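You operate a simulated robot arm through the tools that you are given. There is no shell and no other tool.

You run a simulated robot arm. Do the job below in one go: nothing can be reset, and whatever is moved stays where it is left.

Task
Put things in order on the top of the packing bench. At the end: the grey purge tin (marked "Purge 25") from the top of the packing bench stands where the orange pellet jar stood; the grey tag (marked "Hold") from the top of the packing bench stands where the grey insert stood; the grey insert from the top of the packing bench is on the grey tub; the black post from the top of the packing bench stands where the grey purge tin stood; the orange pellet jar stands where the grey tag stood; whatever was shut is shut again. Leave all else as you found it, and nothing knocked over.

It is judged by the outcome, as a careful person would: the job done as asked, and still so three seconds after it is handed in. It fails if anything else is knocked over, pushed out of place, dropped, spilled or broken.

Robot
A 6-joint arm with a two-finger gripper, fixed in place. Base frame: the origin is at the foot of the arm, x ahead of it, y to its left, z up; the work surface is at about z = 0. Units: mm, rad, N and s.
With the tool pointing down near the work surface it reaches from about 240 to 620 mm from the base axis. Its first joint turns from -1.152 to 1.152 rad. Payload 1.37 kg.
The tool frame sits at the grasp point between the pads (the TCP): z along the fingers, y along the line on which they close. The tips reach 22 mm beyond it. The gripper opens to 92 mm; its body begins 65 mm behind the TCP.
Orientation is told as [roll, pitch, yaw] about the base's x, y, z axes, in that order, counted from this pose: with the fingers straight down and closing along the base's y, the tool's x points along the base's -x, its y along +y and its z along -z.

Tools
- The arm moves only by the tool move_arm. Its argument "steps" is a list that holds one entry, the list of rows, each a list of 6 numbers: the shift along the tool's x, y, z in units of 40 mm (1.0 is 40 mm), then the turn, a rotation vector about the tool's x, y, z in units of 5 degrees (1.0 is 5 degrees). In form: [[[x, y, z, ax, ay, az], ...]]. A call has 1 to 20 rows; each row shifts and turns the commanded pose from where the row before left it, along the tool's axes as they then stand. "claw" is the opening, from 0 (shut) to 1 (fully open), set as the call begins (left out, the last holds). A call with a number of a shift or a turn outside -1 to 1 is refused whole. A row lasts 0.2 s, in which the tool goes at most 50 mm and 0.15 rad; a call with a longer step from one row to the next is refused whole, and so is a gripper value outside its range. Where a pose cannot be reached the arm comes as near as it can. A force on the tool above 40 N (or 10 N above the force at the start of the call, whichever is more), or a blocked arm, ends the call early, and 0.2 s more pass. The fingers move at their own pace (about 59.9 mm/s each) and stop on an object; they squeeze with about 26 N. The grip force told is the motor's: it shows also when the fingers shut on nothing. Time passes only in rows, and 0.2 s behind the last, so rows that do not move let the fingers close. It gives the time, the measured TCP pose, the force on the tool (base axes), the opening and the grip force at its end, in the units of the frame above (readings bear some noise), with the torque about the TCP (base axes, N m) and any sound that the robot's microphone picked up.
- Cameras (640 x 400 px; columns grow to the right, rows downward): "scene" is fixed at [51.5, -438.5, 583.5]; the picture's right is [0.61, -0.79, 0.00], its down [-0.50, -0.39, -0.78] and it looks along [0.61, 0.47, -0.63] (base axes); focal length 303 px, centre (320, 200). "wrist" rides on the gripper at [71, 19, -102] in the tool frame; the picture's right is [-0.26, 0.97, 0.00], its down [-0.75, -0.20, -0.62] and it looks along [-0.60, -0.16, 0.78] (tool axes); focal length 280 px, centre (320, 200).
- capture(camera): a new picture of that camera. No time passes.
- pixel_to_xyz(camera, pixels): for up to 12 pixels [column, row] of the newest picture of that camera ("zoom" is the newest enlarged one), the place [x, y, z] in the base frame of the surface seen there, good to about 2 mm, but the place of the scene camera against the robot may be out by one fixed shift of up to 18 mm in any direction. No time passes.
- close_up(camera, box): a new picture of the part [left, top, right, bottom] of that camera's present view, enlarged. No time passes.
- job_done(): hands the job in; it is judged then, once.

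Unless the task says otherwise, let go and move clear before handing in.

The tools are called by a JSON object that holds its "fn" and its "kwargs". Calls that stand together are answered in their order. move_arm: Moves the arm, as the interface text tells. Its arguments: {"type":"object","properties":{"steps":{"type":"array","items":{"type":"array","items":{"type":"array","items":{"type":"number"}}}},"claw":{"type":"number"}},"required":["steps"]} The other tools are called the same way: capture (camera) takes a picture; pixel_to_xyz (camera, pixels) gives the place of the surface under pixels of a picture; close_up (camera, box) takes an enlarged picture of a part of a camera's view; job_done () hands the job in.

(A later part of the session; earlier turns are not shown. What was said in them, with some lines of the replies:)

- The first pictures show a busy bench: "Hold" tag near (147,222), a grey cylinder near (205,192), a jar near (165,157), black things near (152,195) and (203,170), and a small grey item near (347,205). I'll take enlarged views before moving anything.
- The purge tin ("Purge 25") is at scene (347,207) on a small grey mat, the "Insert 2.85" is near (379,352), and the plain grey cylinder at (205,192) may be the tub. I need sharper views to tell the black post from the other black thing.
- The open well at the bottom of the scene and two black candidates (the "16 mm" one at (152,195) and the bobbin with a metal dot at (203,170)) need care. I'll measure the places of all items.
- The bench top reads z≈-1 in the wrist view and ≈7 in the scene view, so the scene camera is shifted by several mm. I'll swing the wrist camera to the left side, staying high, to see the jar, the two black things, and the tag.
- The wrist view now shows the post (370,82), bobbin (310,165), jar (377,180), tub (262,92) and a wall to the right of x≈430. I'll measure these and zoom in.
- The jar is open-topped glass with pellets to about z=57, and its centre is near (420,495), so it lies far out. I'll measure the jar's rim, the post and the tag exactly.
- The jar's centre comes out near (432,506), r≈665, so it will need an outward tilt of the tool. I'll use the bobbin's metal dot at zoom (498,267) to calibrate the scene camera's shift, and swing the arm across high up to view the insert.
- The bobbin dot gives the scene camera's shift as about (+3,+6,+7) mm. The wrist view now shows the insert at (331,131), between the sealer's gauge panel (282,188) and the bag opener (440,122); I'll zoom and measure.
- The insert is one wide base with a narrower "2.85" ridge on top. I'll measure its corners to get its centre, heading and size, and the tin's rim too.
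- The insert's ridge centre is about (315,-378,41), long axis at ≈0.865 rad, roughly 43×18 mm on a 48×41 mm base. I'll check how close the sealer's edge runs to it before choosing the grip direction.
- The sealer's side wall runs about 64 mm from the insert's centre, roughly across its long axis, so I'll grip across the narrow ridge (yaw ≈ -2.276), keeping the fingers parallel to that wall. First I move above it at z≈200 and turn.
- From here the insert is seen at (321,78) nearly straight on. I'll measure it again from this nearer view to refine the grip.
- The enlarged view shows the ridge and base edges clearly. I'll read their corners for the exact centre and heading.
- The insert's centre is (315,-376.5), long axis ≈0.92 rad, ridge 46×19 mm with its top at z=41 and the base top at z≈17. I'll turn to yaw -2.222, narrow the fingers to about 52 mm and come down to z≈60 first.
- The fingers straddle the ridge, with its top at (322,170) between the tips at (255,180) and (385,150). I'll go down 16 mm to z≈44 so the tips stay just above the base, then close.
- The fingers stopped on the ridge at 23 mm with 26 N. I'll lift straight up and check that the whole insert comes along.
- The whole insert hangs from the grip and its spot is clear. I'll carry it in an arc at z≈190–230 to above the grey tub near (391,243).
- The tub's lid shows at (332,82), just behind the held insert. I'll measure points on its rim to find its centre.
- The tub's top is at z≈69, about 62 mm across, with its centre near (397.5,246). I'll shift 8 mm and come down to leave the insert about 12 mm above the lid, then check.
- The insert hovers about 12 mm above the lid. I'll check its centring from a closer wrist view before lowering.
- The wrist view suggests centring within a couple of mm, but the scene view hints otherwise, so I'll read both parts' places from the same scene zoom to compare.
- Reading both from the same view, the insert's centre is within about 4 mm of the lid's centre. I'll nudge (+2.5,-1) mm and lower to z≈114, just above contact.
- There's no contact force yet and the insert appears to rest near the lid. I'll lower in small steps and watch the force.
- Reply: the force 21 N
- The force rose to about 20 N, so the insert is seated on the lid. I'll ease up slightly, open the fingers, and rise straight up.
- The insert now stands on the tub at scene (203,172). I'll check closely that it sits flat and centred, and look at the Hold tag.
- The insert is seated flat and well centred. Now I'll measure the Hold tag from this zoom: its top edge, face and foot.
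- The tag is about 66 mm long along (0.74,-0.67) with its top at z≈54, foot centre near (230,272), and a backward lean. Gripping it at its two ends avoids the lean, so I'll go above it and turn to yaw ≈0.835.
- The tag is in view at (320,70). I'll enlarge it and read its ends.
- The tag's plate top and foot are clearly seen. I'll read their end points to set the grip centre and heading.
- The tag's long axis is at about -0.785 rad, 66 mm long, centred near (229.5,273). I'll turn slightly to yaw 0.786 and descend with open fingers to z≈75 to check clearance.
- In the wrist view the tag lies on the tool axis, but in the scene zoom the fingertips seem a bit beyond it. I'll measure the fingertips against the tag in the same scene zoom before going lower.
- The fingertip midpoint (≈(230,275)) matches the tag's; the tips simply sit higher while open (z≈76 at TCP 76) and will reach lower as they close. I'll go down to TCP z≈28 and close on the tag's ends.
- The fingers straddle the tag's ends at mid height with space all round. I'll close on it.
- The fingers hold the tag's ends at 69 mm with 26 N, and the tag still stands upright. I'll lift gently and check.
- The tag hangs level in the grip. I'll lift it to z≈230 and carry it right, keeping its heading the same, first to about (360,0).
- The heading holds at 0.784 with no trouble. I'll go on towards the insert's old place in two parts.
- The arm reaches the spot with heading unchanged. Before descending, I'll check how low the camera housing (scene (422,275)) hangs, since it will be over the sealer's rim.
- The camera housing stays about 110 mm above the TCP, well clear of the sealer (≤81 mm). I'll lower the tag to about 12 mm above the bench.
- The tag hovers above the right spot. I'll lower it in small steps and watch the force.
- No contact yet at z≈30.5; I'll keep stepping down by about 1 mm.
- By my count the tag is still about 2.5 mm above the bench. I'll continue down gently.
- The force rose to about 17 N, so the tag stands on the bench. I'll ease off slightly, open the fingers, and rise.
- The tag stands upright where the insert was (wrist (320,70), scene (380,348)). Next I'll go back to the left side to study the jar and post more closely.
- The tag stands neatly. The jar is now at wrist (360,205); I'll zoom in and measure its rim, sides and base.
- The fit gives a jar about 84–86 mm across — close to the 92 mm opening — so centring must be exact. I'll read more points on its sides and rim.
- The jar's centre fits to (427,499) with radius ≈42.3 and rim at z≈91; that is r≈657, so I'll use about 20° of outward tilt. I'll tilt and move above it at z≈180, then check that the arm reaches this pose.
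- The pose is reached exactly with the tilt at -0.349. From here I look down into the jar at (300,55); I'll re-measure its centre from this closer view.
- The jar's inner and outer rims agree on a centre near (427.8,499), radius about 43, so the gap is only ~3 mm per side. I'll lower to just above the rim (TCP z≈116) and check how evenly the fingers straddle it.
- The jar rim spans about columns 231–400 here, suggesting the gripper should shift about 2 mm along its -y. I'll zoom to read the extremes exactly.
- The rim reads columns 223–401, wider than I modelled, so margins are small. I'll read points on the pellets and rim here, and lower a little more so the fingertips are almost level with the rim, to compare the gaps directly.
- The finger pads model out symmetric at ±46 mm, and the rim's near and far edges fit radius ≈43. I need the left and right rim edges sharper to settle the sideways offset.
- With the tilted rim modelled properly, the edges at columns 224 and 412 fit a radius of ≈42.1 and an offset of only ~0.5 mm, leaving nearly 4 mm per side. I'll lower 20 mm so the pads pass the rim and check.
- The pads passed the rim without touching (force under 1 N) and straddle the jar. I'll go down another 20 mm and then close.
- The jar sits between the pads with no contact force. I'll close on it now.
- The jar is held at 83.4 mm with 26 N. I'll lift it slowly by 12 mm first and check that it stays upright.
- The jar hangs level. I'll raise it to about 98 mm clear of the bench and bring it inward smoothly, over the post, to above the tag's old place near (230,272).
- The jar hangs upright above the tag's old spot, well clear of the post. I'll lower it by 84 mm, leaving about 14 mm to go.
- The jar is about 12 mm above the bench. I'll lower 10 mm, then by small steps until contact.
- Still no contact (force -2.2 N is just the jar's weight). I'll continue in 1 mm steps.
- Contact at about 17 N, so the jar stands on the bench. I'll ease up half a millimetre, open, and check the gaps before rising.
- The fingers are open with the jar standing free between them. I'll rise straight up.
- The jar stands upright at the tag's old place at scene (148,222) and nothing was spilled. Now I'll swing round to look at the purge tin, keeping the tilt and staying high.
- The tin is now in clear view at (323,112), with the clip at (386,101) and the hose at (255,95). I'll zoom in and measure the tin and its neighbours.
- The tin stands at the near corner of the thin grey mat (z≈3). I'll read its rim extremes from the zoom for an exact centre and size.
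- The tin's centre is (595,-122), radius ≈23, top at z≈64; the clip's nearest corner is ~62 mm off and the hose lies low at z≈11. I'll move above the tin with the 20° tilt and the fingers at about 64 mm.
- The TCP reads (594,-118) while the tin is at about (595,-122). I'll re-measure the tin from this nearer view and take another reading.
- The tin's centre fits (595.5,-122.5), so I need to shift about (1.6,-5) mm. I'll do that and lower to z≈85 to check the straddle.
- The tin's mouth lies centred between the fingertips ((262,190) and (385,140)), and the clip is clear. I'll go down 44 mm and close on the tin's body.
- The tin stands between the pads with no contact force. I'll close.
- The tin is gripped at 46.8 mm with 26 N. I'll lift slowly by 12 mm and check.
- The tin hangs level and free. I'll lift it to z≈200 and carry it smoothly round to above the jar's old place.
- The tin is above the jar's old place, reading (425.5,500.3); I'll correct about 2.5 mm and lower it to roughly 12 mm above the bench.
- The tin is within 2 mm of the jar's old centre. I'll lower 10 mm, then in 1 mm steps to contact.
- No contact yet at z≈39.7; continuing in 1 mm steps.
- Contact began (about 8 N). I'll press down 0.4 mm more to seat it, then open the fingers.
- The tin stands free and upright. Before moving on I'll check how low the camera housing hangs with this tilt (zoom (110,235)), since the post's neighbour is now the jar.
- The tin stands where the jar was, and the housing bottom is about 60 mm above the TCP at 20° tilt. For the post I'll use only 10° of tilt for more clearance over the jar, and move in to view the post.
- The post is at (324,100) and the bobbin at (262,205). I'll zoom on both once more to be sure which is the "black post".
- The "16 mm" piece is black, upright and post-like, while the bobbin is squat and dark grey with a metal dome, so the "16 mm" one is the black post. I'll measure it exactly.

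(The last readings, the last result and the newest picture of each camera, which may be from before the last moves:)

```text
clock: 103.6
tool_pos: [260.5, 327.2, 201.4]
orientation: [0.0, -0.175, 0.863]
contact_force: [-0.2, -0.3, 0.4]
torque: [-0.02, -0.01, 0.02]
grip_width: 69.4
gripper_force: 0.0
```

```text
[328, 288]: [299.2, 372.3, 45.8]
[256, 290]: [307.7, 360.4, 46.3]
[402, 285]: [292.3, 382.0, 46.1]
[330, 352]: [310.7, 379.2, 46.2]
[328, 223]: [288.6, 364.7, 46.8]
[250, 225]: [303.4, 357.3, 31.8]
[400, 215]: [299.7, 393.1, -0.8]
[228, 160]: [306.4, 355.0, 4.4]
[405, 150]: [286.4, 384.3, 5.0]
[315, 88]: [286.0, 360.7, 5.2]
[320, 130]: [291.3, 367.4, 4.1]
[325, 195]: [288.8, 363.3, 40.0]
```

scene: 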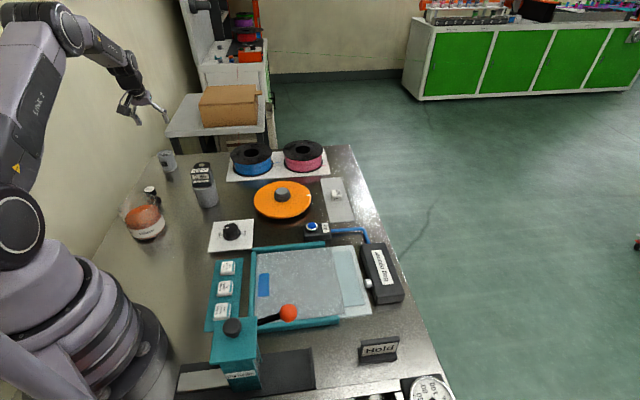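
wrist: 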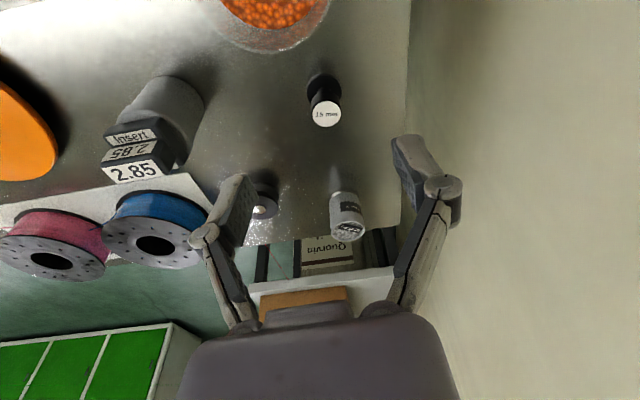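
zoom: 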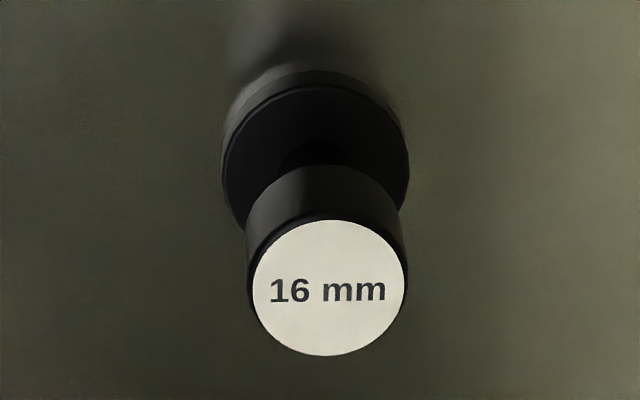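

The post's head is centred at (299.8,371.6), about 28 mm wide, top at z=46, with its foot's top at z≈5. I'll move above it with the fingers at about 50 mm.

{"fn": "move_arm", "kwargs": {"steps": [[[0, 0, 0, -0.058, 0, -0.327], [-0.353, -0.0225, 0.836, 0, 0, 0], [-0.353, -0.0225, 0.836, 0, 0, 0], [-0.353, -0.0225, 0.836, 0, 0, 0], [0, 0, 0, 0, 0, 0], [0, 0, 0, 0, 0, 0]]], "claw": 0.55}}

{"fn": "move_arm", "kwargs": {"steps": [[[0, 0, 0, 0, 0, 0]]], "claw": 0.55}}

{"fn": "capture", "kwargs": {"camera": "wrist"}}

{"fn": "close_up", "kwargs": {"camera": "scene", "box": [100, 130, 210, 240]}}

```text
clock: 105.0
tool_pos: [302.2, 373.4, 108.5]
orientation: [-0.001, -0.175, 0.892]
contact_force: [0.0, 1.3, 0.6]
torque: [0.0, -0.01, -0.01]
grip_width: 50.7
gripper_force: 0.0
```

```text
clock: 105.4
tool_pos: [302.8, 374.4, 110.6]
orientation: [0.0, -0.175, 0.892]
contact_force: [0.0, -0.1, -0.2]
torque: [0.0, -0.01, -0.01]
grip_width: 50.7
gripper_force: 0.2
```

```text
taken
```

wrist: 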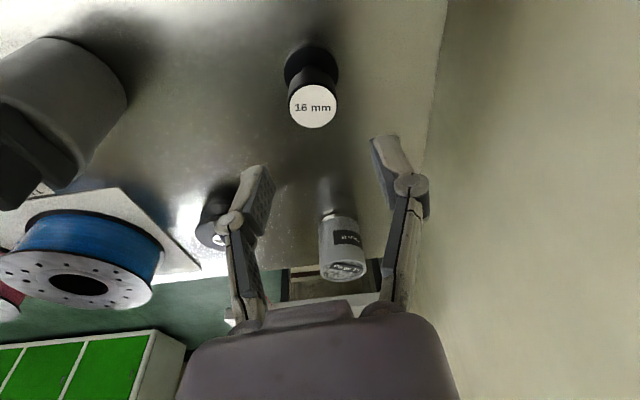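

```text
3.64 times, centred on (155, 185) of scene
```

zoom: 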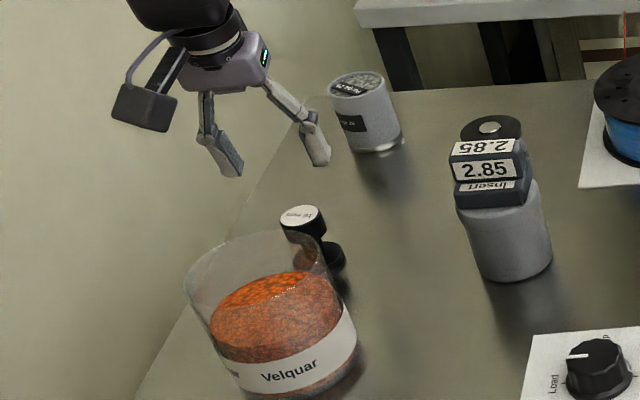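

The reading and the image (head top at (313,107)) agree that I should shift about 3 mm inward. I'll do that and lower to z≈70, then check.

{"fn": "move_arm", "kwargs": {"steps": [[[0.069, 0.005, -0.012, 0, 0, 0], [0.087, 0, 0.4925, 0, 0, 0], [0.087, 0, 0.4925, 0, 0, 0], [0, 0, 0, 0, 0, 0], [0, 0, 0, 0, 0, 0]]], "claw": 0.55}}

{"fn": "capture", "kwargs": {"camera": "wrist"}}

{"fn": "close_up", "kwargs": {"camera": "scene", "box": [100, 130, 210, 240]}}

```text
clock: 106.6
tool_pos: [299.8, 369.2, 68.5]
orientation: [-0.001, -0.173, 0.891]
contact_force: [0.0, 0.2, 0.6]
torque: [0.0, 0.01, 0.0]
grip_width: 50.6
gripper_force: 0.2
```

```text
taken
```

wrist: 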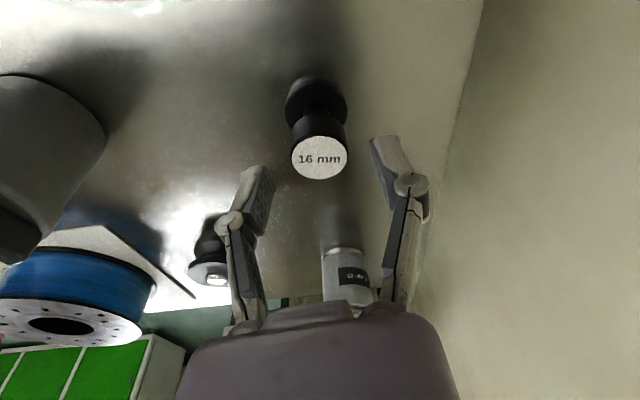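

```text
3.64 times, centred on (155, 185) of scene
```

zoom: 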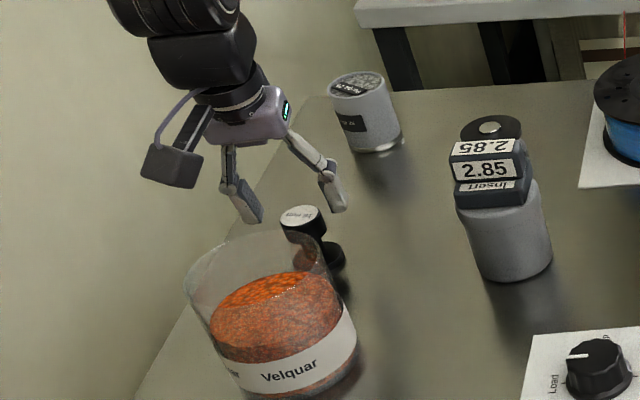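

The head's top is at (319,158), so a 2–3 mm outward correction is due. I'll apply it, lower 23 mm and close on the head.

{"fn": "move_arm", "kwargs": {"steps": [[[-0.0615, 0.025, 0.011, 0, 0, 0], [0.05, 0, 0.285, 0, 0, 0], [0.05, 0, 0.285, 0, 0, 0], [0, 0, 0, 0, 0, 0]]], "claw": 0.55}}

{"fn": "capture", "kwargs": {"camera": "wrist"}}

{"fn": "close_up", "kwargs": {"camera": "scene", "box": [100, 130, 210, 240]}}

```text
clock: 107.6
tool_pos: [301.2, 371.1, 44.5]
orientation: [0.0, -0.175, 0.891]
contact_force: [0.4, 0.0, 0.1]
torque: [0.02, 0.01, 0.05]
grip_width: 50.7
gripper_force: 0.0
```

```text
taken
```

wrist: 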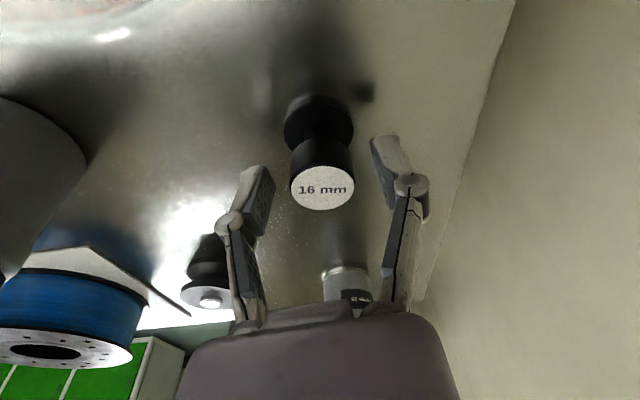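

```text
3.64 times, centred on (155, 185) of scene
```

zoom: 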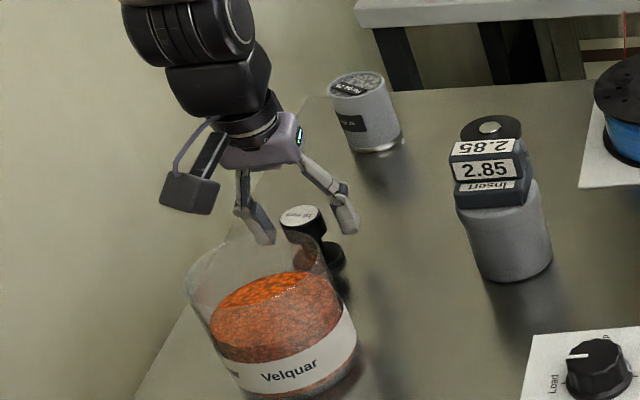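

The head's top (322,187) lies on the grasp point (320,186). I'll close now.

{"fn": "move_arm", "kwargs": {"steps": [[[0, 0, 0, 0, 0, 0], [0, 0, 0, 0, 0, 0], [0, 0, 0, 0, 0, 0], [0, 0, 0, 0, 0, 0]]], "claw": 0}}

{"fn": "capture", "kwargs": {"camera": "wrist"}}

{"fn": "close_up", "kwargs": {"camera": "scene", "box": [100, 130, 210, 240]}}

```text
clock: 108.6
tool_pos: [301.1, 371.1, 44.4]
orientation: [-0.001, -0.174, 0.891]
contact_force: [0.4, -0.5, 1.3]
torque: [0.01, 0.0, -0.04]
grip_width: 28.4
gripper_force: 26.9
```

```text
taken
```

wrist: 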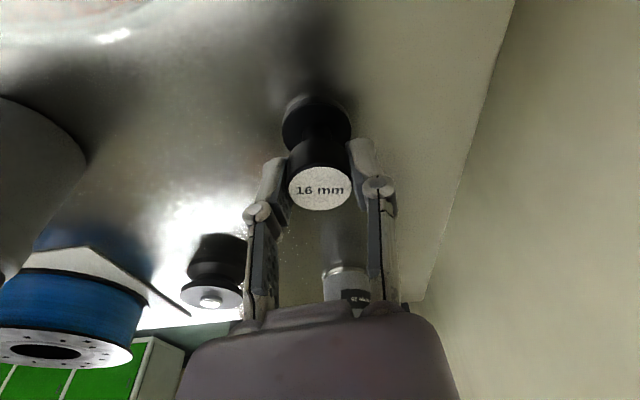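

```text
3.64 times, centred on (155, 185) of scene
```

zoom: 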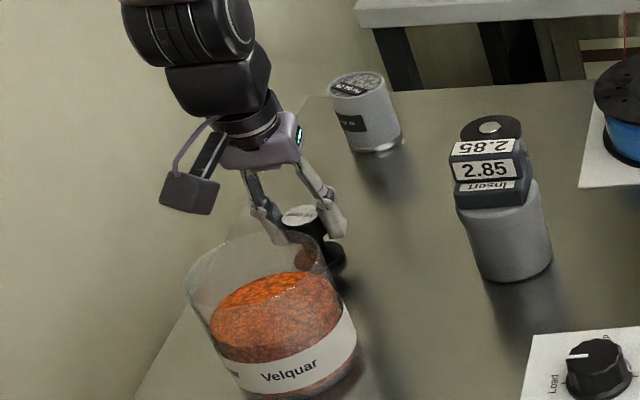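

The post's head is gripped at 28.4 mm with 26.9 N. I'll lift gently and check before carrying.

{"fn": "move_arm", "kwargs": {"steps": [[[-0.01, 0, -0.06, 0, 0, 0], [-0.017, 0, -0.1, 0, 0, 0], [-0.025, 0, -0.14, 0, 0, 0], [0, 0, 0, 0, 0, 0]]], "claw": 0}}

{"fn": "close_up", "kwargs": {"camera": "scene", "box": [100, 130, 210, 240]}}

{"fn": "capture", "kwargs": {"camera": "wrist"}}

```text
clock: 109.6
tool_pos: [301.4, 370.7, 55.9]
orientation: [-0.001, -0.173, 0.891]
contact_force: [0.3, 0.4, -0.1]
torque: [-0.01, -0.03, 0.04]
grip_width: 28.2
gripper_force: 26.1
```

```text
3.64 times, centred on (155, 185) of scene
```

zoom: 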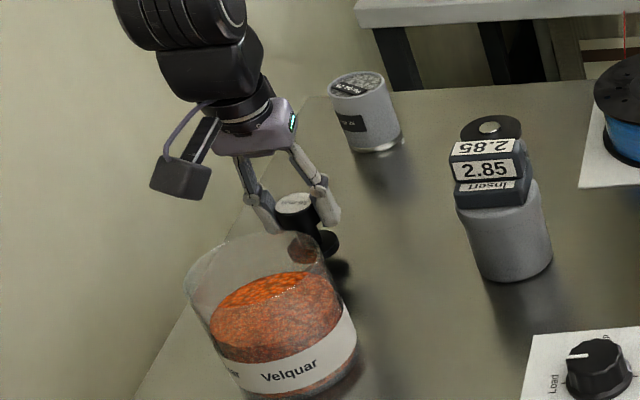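

```text
taken
```

wrist: 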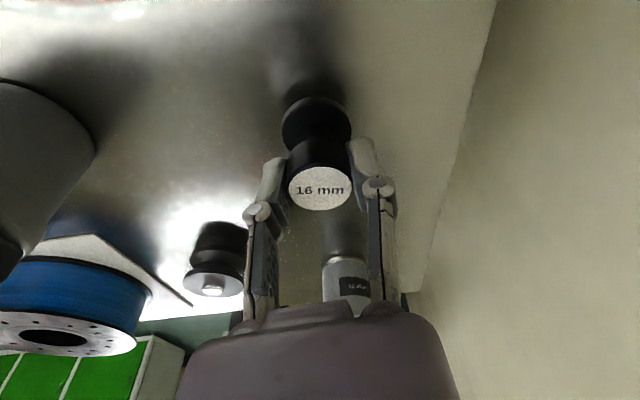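

The post is held firmly and upright. I'll lift it to z≈216 and carry it round to above the tin's old place.

{"fn": "move_arm", "kwargs": {"steps": [[[-0.08, 0, -0.45, 0, 0, 0], [-0.139, 0, -0.788, 0, 0, 0], [-0.16, 0, -0.9, 0, 0, 0], [-0.16, 0, -0.9, 0, 0, 0], [-0.157, 0, -0.902, 0, 0, 0], [0, 0, 0, 0, 0, 0]]], "claw": 0}}

{"fn": "move_arm", "kwargs": {"steps": [[[-0.0527, -0.225, 0.0093, 0.0374, 0, 0.2114], [-0.1007, -0.454, 0.0178, 0.0747, 0, 0.4228], [-0.1379, -0.652, 0.0244, 0.1058, 0, 0.599], [-0.156, -0.7785, 0.0276, 0.1245, 0, 0.7047], [-0.156, -0.79, 0.0276, 0.1245, 0, 0.7047], [-0.156, -0.8016, 0.0276, 0.1245, 0, 0.7047], [-0.156, -0.813, 0.0276, 0.1245, 0, 0.7047], [-0.156, -0.8247, 0.0276, 0.1245, 0, 0.7047], [-0.156, -0.836, 0.0276, 0.1245, 0, 0.7047], [-0.156, -0.8476, 0.0276, 0.1245, 0, 0.7047], [-0.156, -0.859, 0.0276, 0.1245, 0, 0.7047], [-0.156, -0.8707, 0.0276, 0.1245, 0, 0.7047], [-0.156, -0.882, 0.0276, 0.1245, 0, 0.7047], [-0.156, -0.894, 0.0276, 0.1245, 0, 0.7047], [-0.156, -0.905, 0.0276, 0.1245, 0, 0.7047], [-0.156, -0.917, 0.0276, 0.1245, 0, 0.7047], [-0.156, -0.9285, 0.0276, 0.1245, 0, 0.7047], [-0.1337, -0.7977, 0.0236, 0.1058, 0, 0.599], [-0.0985, -0.567, 0.0174, 0.0747, 0, 0.4228], [-0.0522, -0.2846, 0.0092, 0.0374, 0, 0.2114]]], "claw": 0}}

{"fn": "move_arm", "kwargs": {"steps": [[[0, 0, 0, 0, 0, 0]]], "claw": 0}}

{"fn": "capture", "kwargs": {"camera": "wrist"}}

{"fn": "capture", "kwargs": {"camera": "scene"}}

```text
clock: 111.0
tool_pos: [301.0, 369.3, 217.3]
orientation: [0.0, -0.174, 0.892]
contact_force: [0.4, 0.3, -1.4]
torque: [0.0, -0.03, -0.01]
grip_width: 28.1
gripper_force: 26.0
```

```text
clock: 115.2
tool_pos: [596.3, -123.4, 217.0]
orientation: [-0.001, -0.175, -0.2]
contact_force: [-0.7, -0.1, -1.0]
torque: [-0.04, 0.02, 0.0]
grip_width: 28.3
gripper_force: 26.1
```

```text
clock: 115.6
tool_pos: [595.8, -122.2, 217.0]
orientation: [-0.001, -0.174, -0.199]
contact_force: [0.4, -0.1, -0.9]
torque: [0.0, -0.01, 0.0]
grip_width: 28.5
gripper_force: 26.1
```

```text
taken
```

wrist: 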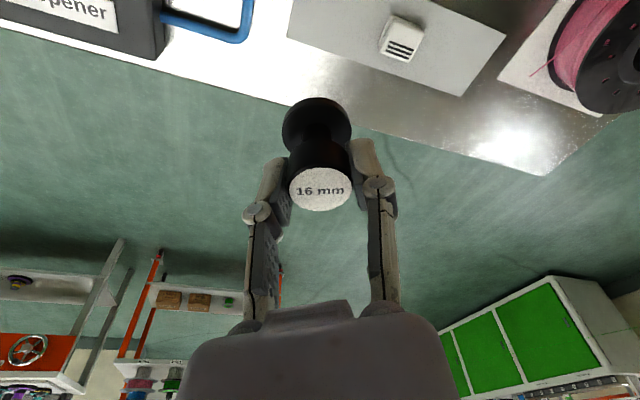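

```text
taken
```

scene: 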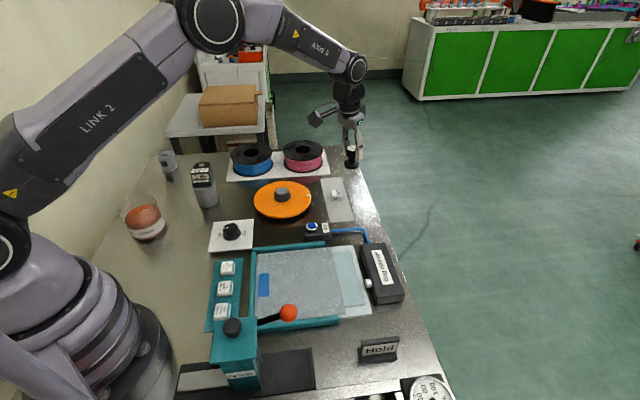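

The post hangs above the tin's old place, reading (596,-122.6). I'll measure the mat's corner (288,38) to be sure the post will stand stably there.

{"fn": "pixel_to_xyz", "kwargs": {"camera": "wrist", "pixels": [[289, 36], [292, 10], [340, 54], [400, 73], [310, 27], [310, 40], [298, 30], [300, 50]]}}

{"fn": "close_up", "kwargs": {"camera": "wrist", "box": [260, 0, 420, 100]}}

```text
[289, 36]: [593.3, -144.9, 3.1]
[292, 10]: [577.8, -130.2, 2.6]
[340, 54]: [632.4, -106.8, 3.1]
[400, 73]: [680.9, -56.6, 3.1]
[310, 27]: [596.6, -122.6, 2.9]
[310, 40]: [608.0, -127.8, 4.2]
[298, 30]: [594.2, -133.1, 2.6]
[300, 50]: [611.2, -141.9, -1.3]
```

```text
4.00 times, centred on (340, 50) of wrist
```

zoom: 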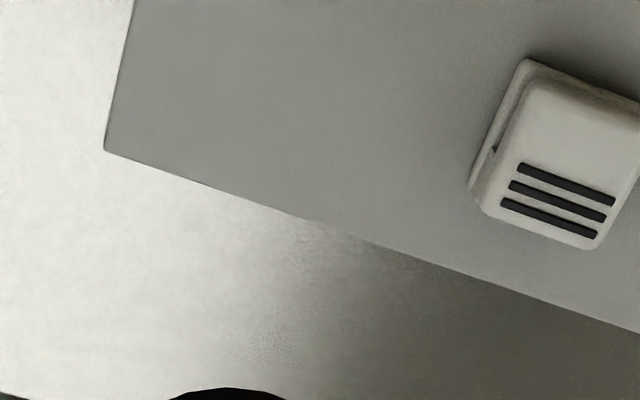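

The tin's spot lies on the mat, about 15–19 mm in from its two edges, so the post will stand stably; I'll bias it 2 mm inwards. Lowering to about 12 mm above the mat.

{"fn": "move_arm", "kwargs": {"steps": [[[0.0436, 0.029, -0.008, 0, 0, 0], [0.08, 0, 0.45, 0, 0, 0], [0.16, 0, 0.9, 0, 0, 0], [0.175, 0, 0.98, 0, 0, 0], [0.16, 0, 0.9, 0, 0, 0], [0.108, 0, 0.636, 0, 0, 0], [0, 0, 0, 0, 0, 0], [0, 0, 0, 0, 0, 0]]], "claw": 0}}

{"fn": "capture", "kwargs": {"camera": "wrist"}}

{"fn": "close_up", "kwargs": {"camera": "scene", "box": [300, 130, 410, 240]}}

```text
clock: 117.4
tool_pos: [594.7, -122.4, 59.1]
orientation: [0.001, -0.175, -0.2]
contact_force: [-0.2, -1.3, -1.2]
torque: [0.0, -0.03, -0.04]
grip_width: 28.2
gripper_force: 26.5
```

```text
taken
```

wrist: 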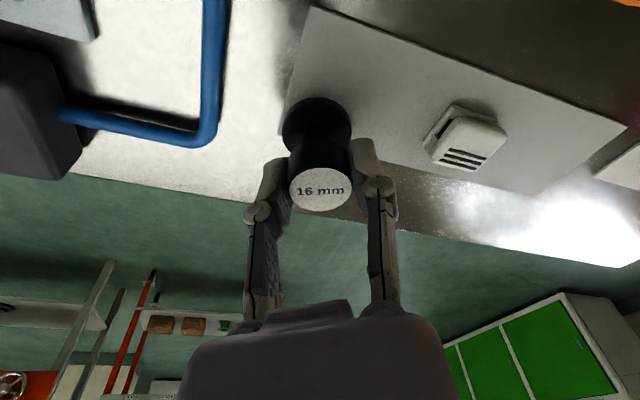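

```text
3.64 times, centred on (355, 185) of scene
```

zoom: 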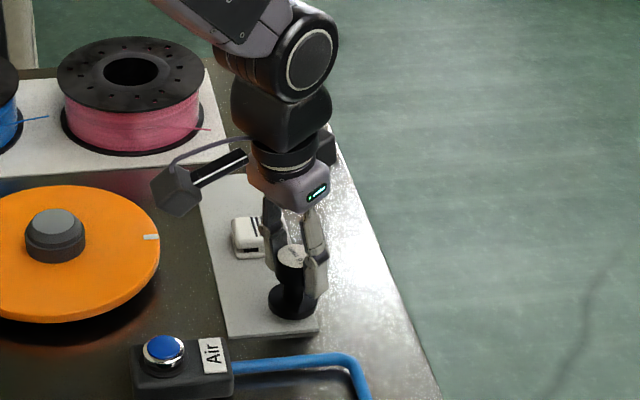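

The post is poised about 12 mm above the right spot. I'll lower 9 mm, then in 1 mm steps to contact.

{"fn": "move_arm", "kwargs": {"steps": [[[0.02, 0, 0.11, 0, 0, 0], [0.015, 0, 0.085, 0, 0, 0], [0.004, 0, 0.027, 0, 0, 0], [0, 0, 0, 0, 0, 0]]], "claw": 0}}

{"fn": "move_arm", "kwargs": {"steps": [[[0.0044, 0, 0.0246, 0, 0, 0], [0, 0, 0, 0, 0, 0], [0, 0, 0, 0, 0, 0]]], "claw": 0}}

{"fn": "move_arm", "kwargs": {"steps": [[[0.0044, 0, 0.0246, 0, 0, 0], [0, 0, 0, 0, 0, 0], [0, 0, 0, 0, 0, 0]]], "claw": 0}}

```text
clock: 118.4
tool_pos: [593.9, -119.9, 50.8]
orientation: [-0.001, -0.176, -0.2]
contact_force: [-0.1, -0.8, -0.8]
torque: [-0.02, 0.01, 0.01]
grip_width: 28.5
gripper_force: 25.6
```

```text
clock: 119.2
tool_pos: [593.7, -120.2, 49.4]
orientation: [0.0, -0.174, -0.198]
contact_force: [-0.1, 0.3, -0.5]
torque: [-0.02, 0.01, 0.01]
grip_width: 28.2
gripper_force: 26.1
```

```text
clock: 120.0
tool_pos: [593.0, -121.4, 48.3]
orientation: [0.001, -0.174, -0.199]
contact_force: [-0.4, -0.8, 0.1]
torque: [-0.01, 0.06, 0.01]
grip_width: 28.1
gripper_force: 26.5
```

{"fn": "move_arm", "kwargs": {"steps": [[[0.0026, 0, 0.0148, 0, 0, 0], [0, 0, 0, 0, 0, 0], [0, 0, 0, 0, 0, 0]]], "claw": 0}}

{"fn": "move_arm", "kwargs": {"steps": [[[0.0026, 0, 0.0148, 0, 0, 0], [0, 0, 0, 0, 0, 0], [0, 0, 0, 0, 0, 0]]], "claw": 0}}

```text
clock: 120.8
tool_pos: [593.1, -119.3, 48.3]
orientation: [0.0, -0.176, -0.198]
contact_force: [-0.6, -1.3, 1.9]
torque: [-0.02, -0.01, 0.0]
grip_width: 28.2
gripper_force: 26.1
```

```text
clock: 121.6
tool_pos: [592.7, -120.1, 48.4]
orientation: [0.002, -0.176, -0.198]
contact_force: [-5.1, -0.9, 16.4]
torque: [0.06, 0.31, -0.02]
grip_width: 28.2
gripper_force: 25.3
```

Contact at about 16 N, so the post stands on the mat. I'll ease off, open to about 50 mm and check.

{"fn": "move_arm", "kwargs": {"steps": [[[-0.0017, 0, -0.01, 0, 0, 0], [0, 0, 0, 0, 0, 0]]], "claw": 0}}

{"fn": "move_arm", "kwargs": {"steps": [[[0, 0, 0, 0, 0, 0], [0, 0, 0, 0, 0, 0], [0, 0, 0, 0, 0, 0]]], "claw": 0.55}}

{"fn": "capture", "kwargs": {"camera": "wrist"}}

{"fn": "close_up", "kwargs": {"camera": "scene", "box": [300, 130, 410, 240]}}

```text
clock: 122.2
tool_pos: [593.8, -120.9, 48.2]
orientation: [-0.001, -0.176, -0.198]
contact_force: [-2.3, -0.2, 14.4]
torque: [0.01, 0.14, -0.03]
grip_width: 28.3
gripper_force: 26.1
```

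```text
clock: 123.0
tool_pos: [593.9, -120.3, 47.3]
orientation: [0.001, -0.174, -0.199]
contact_force: [0.8, 0.1, 0.3]
torque: [-0.01, 0.03, 0.02]
grip_width: 50.5
gripper_force: 0.1
```

```text
taken
```

wrist: 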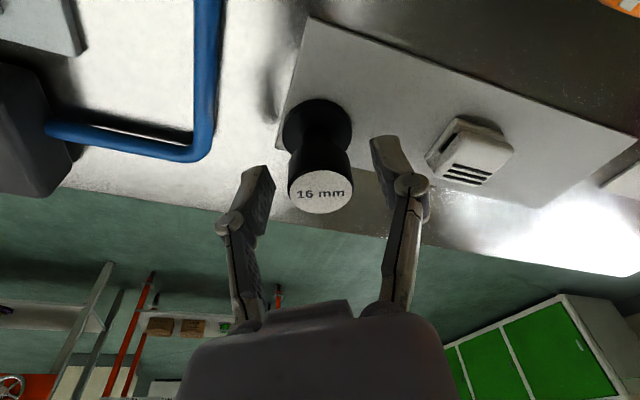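

```text
3.64 times, centred on (355, 185) of scene
```

zoom: 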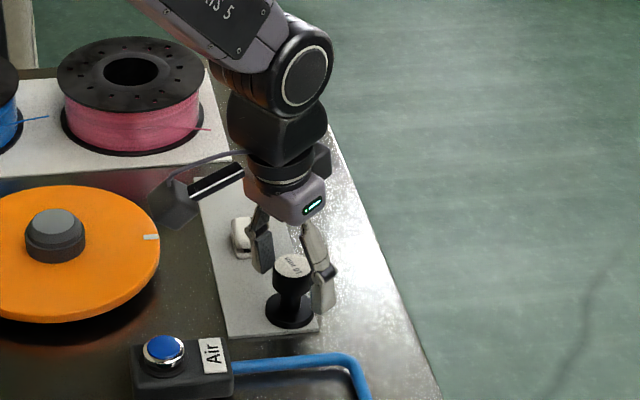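

The post stands on the mat with the fingers clear on both sides. I'll rise straight up.

{"fn": "move_arm", "kwargs": {"steps": [[[-0.026, 0, -0.148, 0, 0, 0], [-0.09, 0, -0.5, 0, 0, 0], [-0.157, 0, -0.886, 0, 0, 0], [-0.157, 0, -0.886, 0, 0, 0], [-0.157, 0, -0.886, 0, 0, 0], [-0.157, 0, -0.886, 0, 0, 0], [0, 0, 0, 0, 0, 0]]], "claw": 0.55}}

{"fn": "capture", "kwargs": {"camera": "wrist"}}

{"fn": "capture", "kwargs": {"camera": "scene"}}

{"fn": "close_up", "kwargs": {"camera": "scene", "box": [290, 150, 400, 240]}}

```text
clock: 124.6
tool_pos: [595.5, -118.4, 218.8]
orientation: [0.001, -0.175, -0.198]
contact_force: [1.6, 1.0, -0.5]
torque: [0.01, 0.02, -0.02]
grip_width: 50.4
gripper_force: 0.0
```

```text
taken
```

wrist: 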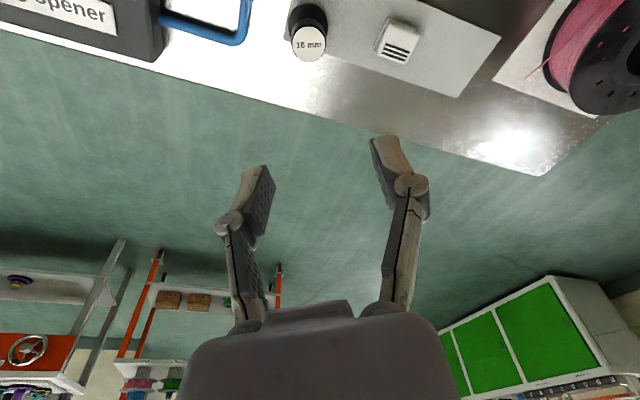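

```text
taken
```

scene: 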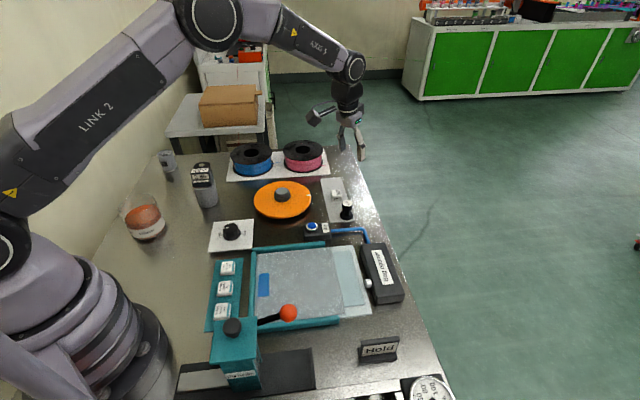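

```text
4.44 times, centred on (345, 195) of scene
```

zoom: 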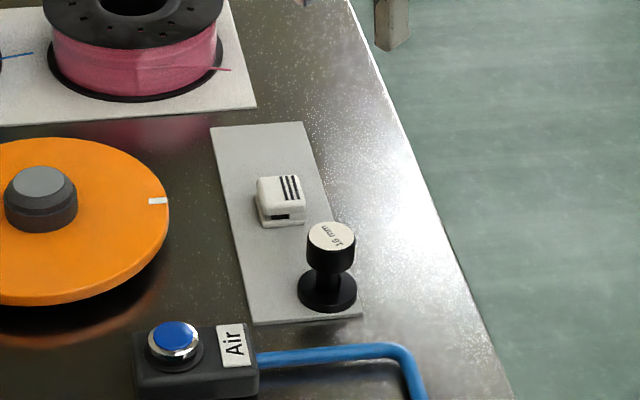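

All five pieces are in place and the post stands upright on the mat at scene (347,210). I'll retract the arm up and inwards, then make a last check of everything.

{"fn": "move_arm", "kwargs": {"steps": [[[0.652, 0, -0.623, 0, 0, 0], [0.652, 0, -0.623, 0, 0, 0], [0.652, 0, -0.623, 0, 0, 0], [0.652, 0, -0.623, 0, 0, 0], [0.652, 0, -0.623, 0, 0, 0], [0, 0, 0, 0, 0, 0]]], "claw": 0.55}}

{"fn": "capture", "kwargs": {"camera": "scene"}}

{"fn": "close_up", "kwargs": {"camera": "scene", "box": [110, 130, 260, 260]}}

{"fn": "close_up", "kwargs": {"camera": "scene", "box": [170, 230, 450, 400]}}

```text
clock: 126.0
tool_pos: [448.9, -86.9, 316.7]
orientation: [-0.001, -0.176, -0.198]
contact_force: [-0.2, -0.4, 0.1]
torque: [0.02, 0.02, 0.02]
grip_width: 50.8
gripper_force: 0.1
```

```text
taken
```

scene: 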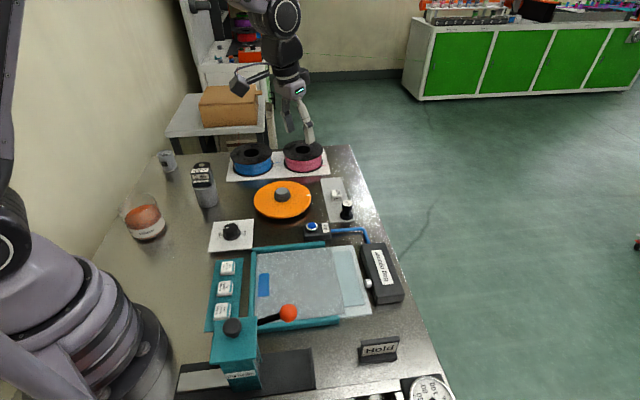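

```text
3.08 times, centred on (185, 195) of scene
```

zoom: 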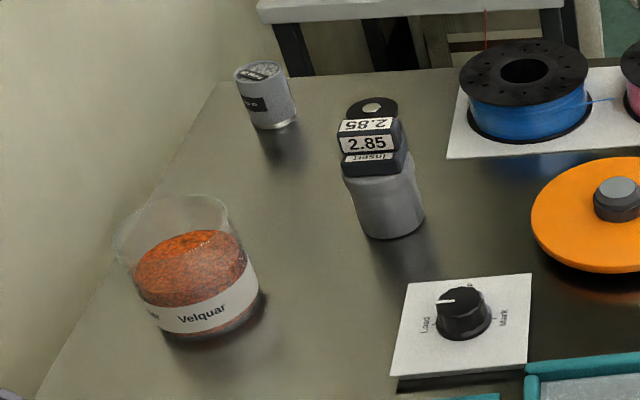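

```text
2.29 times, centred on (310, 315) of scene
```

zoom: 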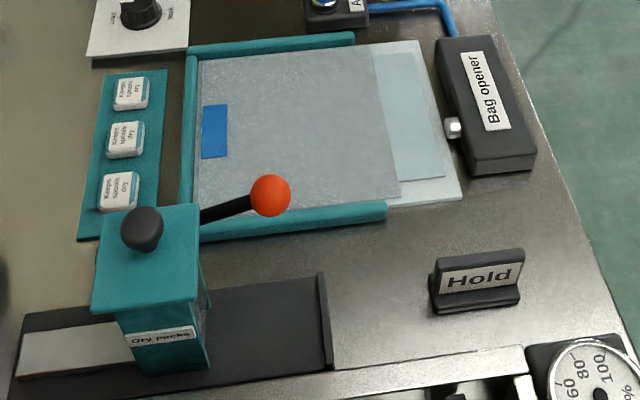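

The last pictures show everything in place:
- The tin is at the jar's spot (167,161).
- The jar is at the tag's spot (146,222).
- The insert sits on the tub (205,180).
- The tag is at the insert's spot (380,348).
- The post is at the tin's spot (347,210).

All stand upright, nothing else has visibly moved, I opened nothing that needs shutting, and the arm is clear. I'm handing in the job.

{"fn": "job_done", "kwargs": {}}

```text
The job is handed in.
```

The bench is in the order you asked for, and I've handed the job in. In the last pictures everything stands upright, nothing was spilled, and nothing else looks moved.

| Item | Where it is now |
|---|---|
| Grey purge tin ("Purge 25") | where the orange pellet jar stood |
| Orange pellet jar | where the grey tag stood |
| Grey tag ("Hold") | where the grey insert stood, facing the same way as before |
| Grey insert | on the lid of the grey tub, close to centre |
| Black post | where the purge tin stood, on the corner of the grey mat |

- **Which post:** two black pieces could have been "the black post". I took the upright one marked "16 mm" and left the squat, dark grey one with the metal dome where it was.
- **Post position:** I set it about 3 mm from the tin's exact centre, so that its foot sits more fully on the mat.
- **Lids and doors:** I opened nothing, so nothing needed shutting.
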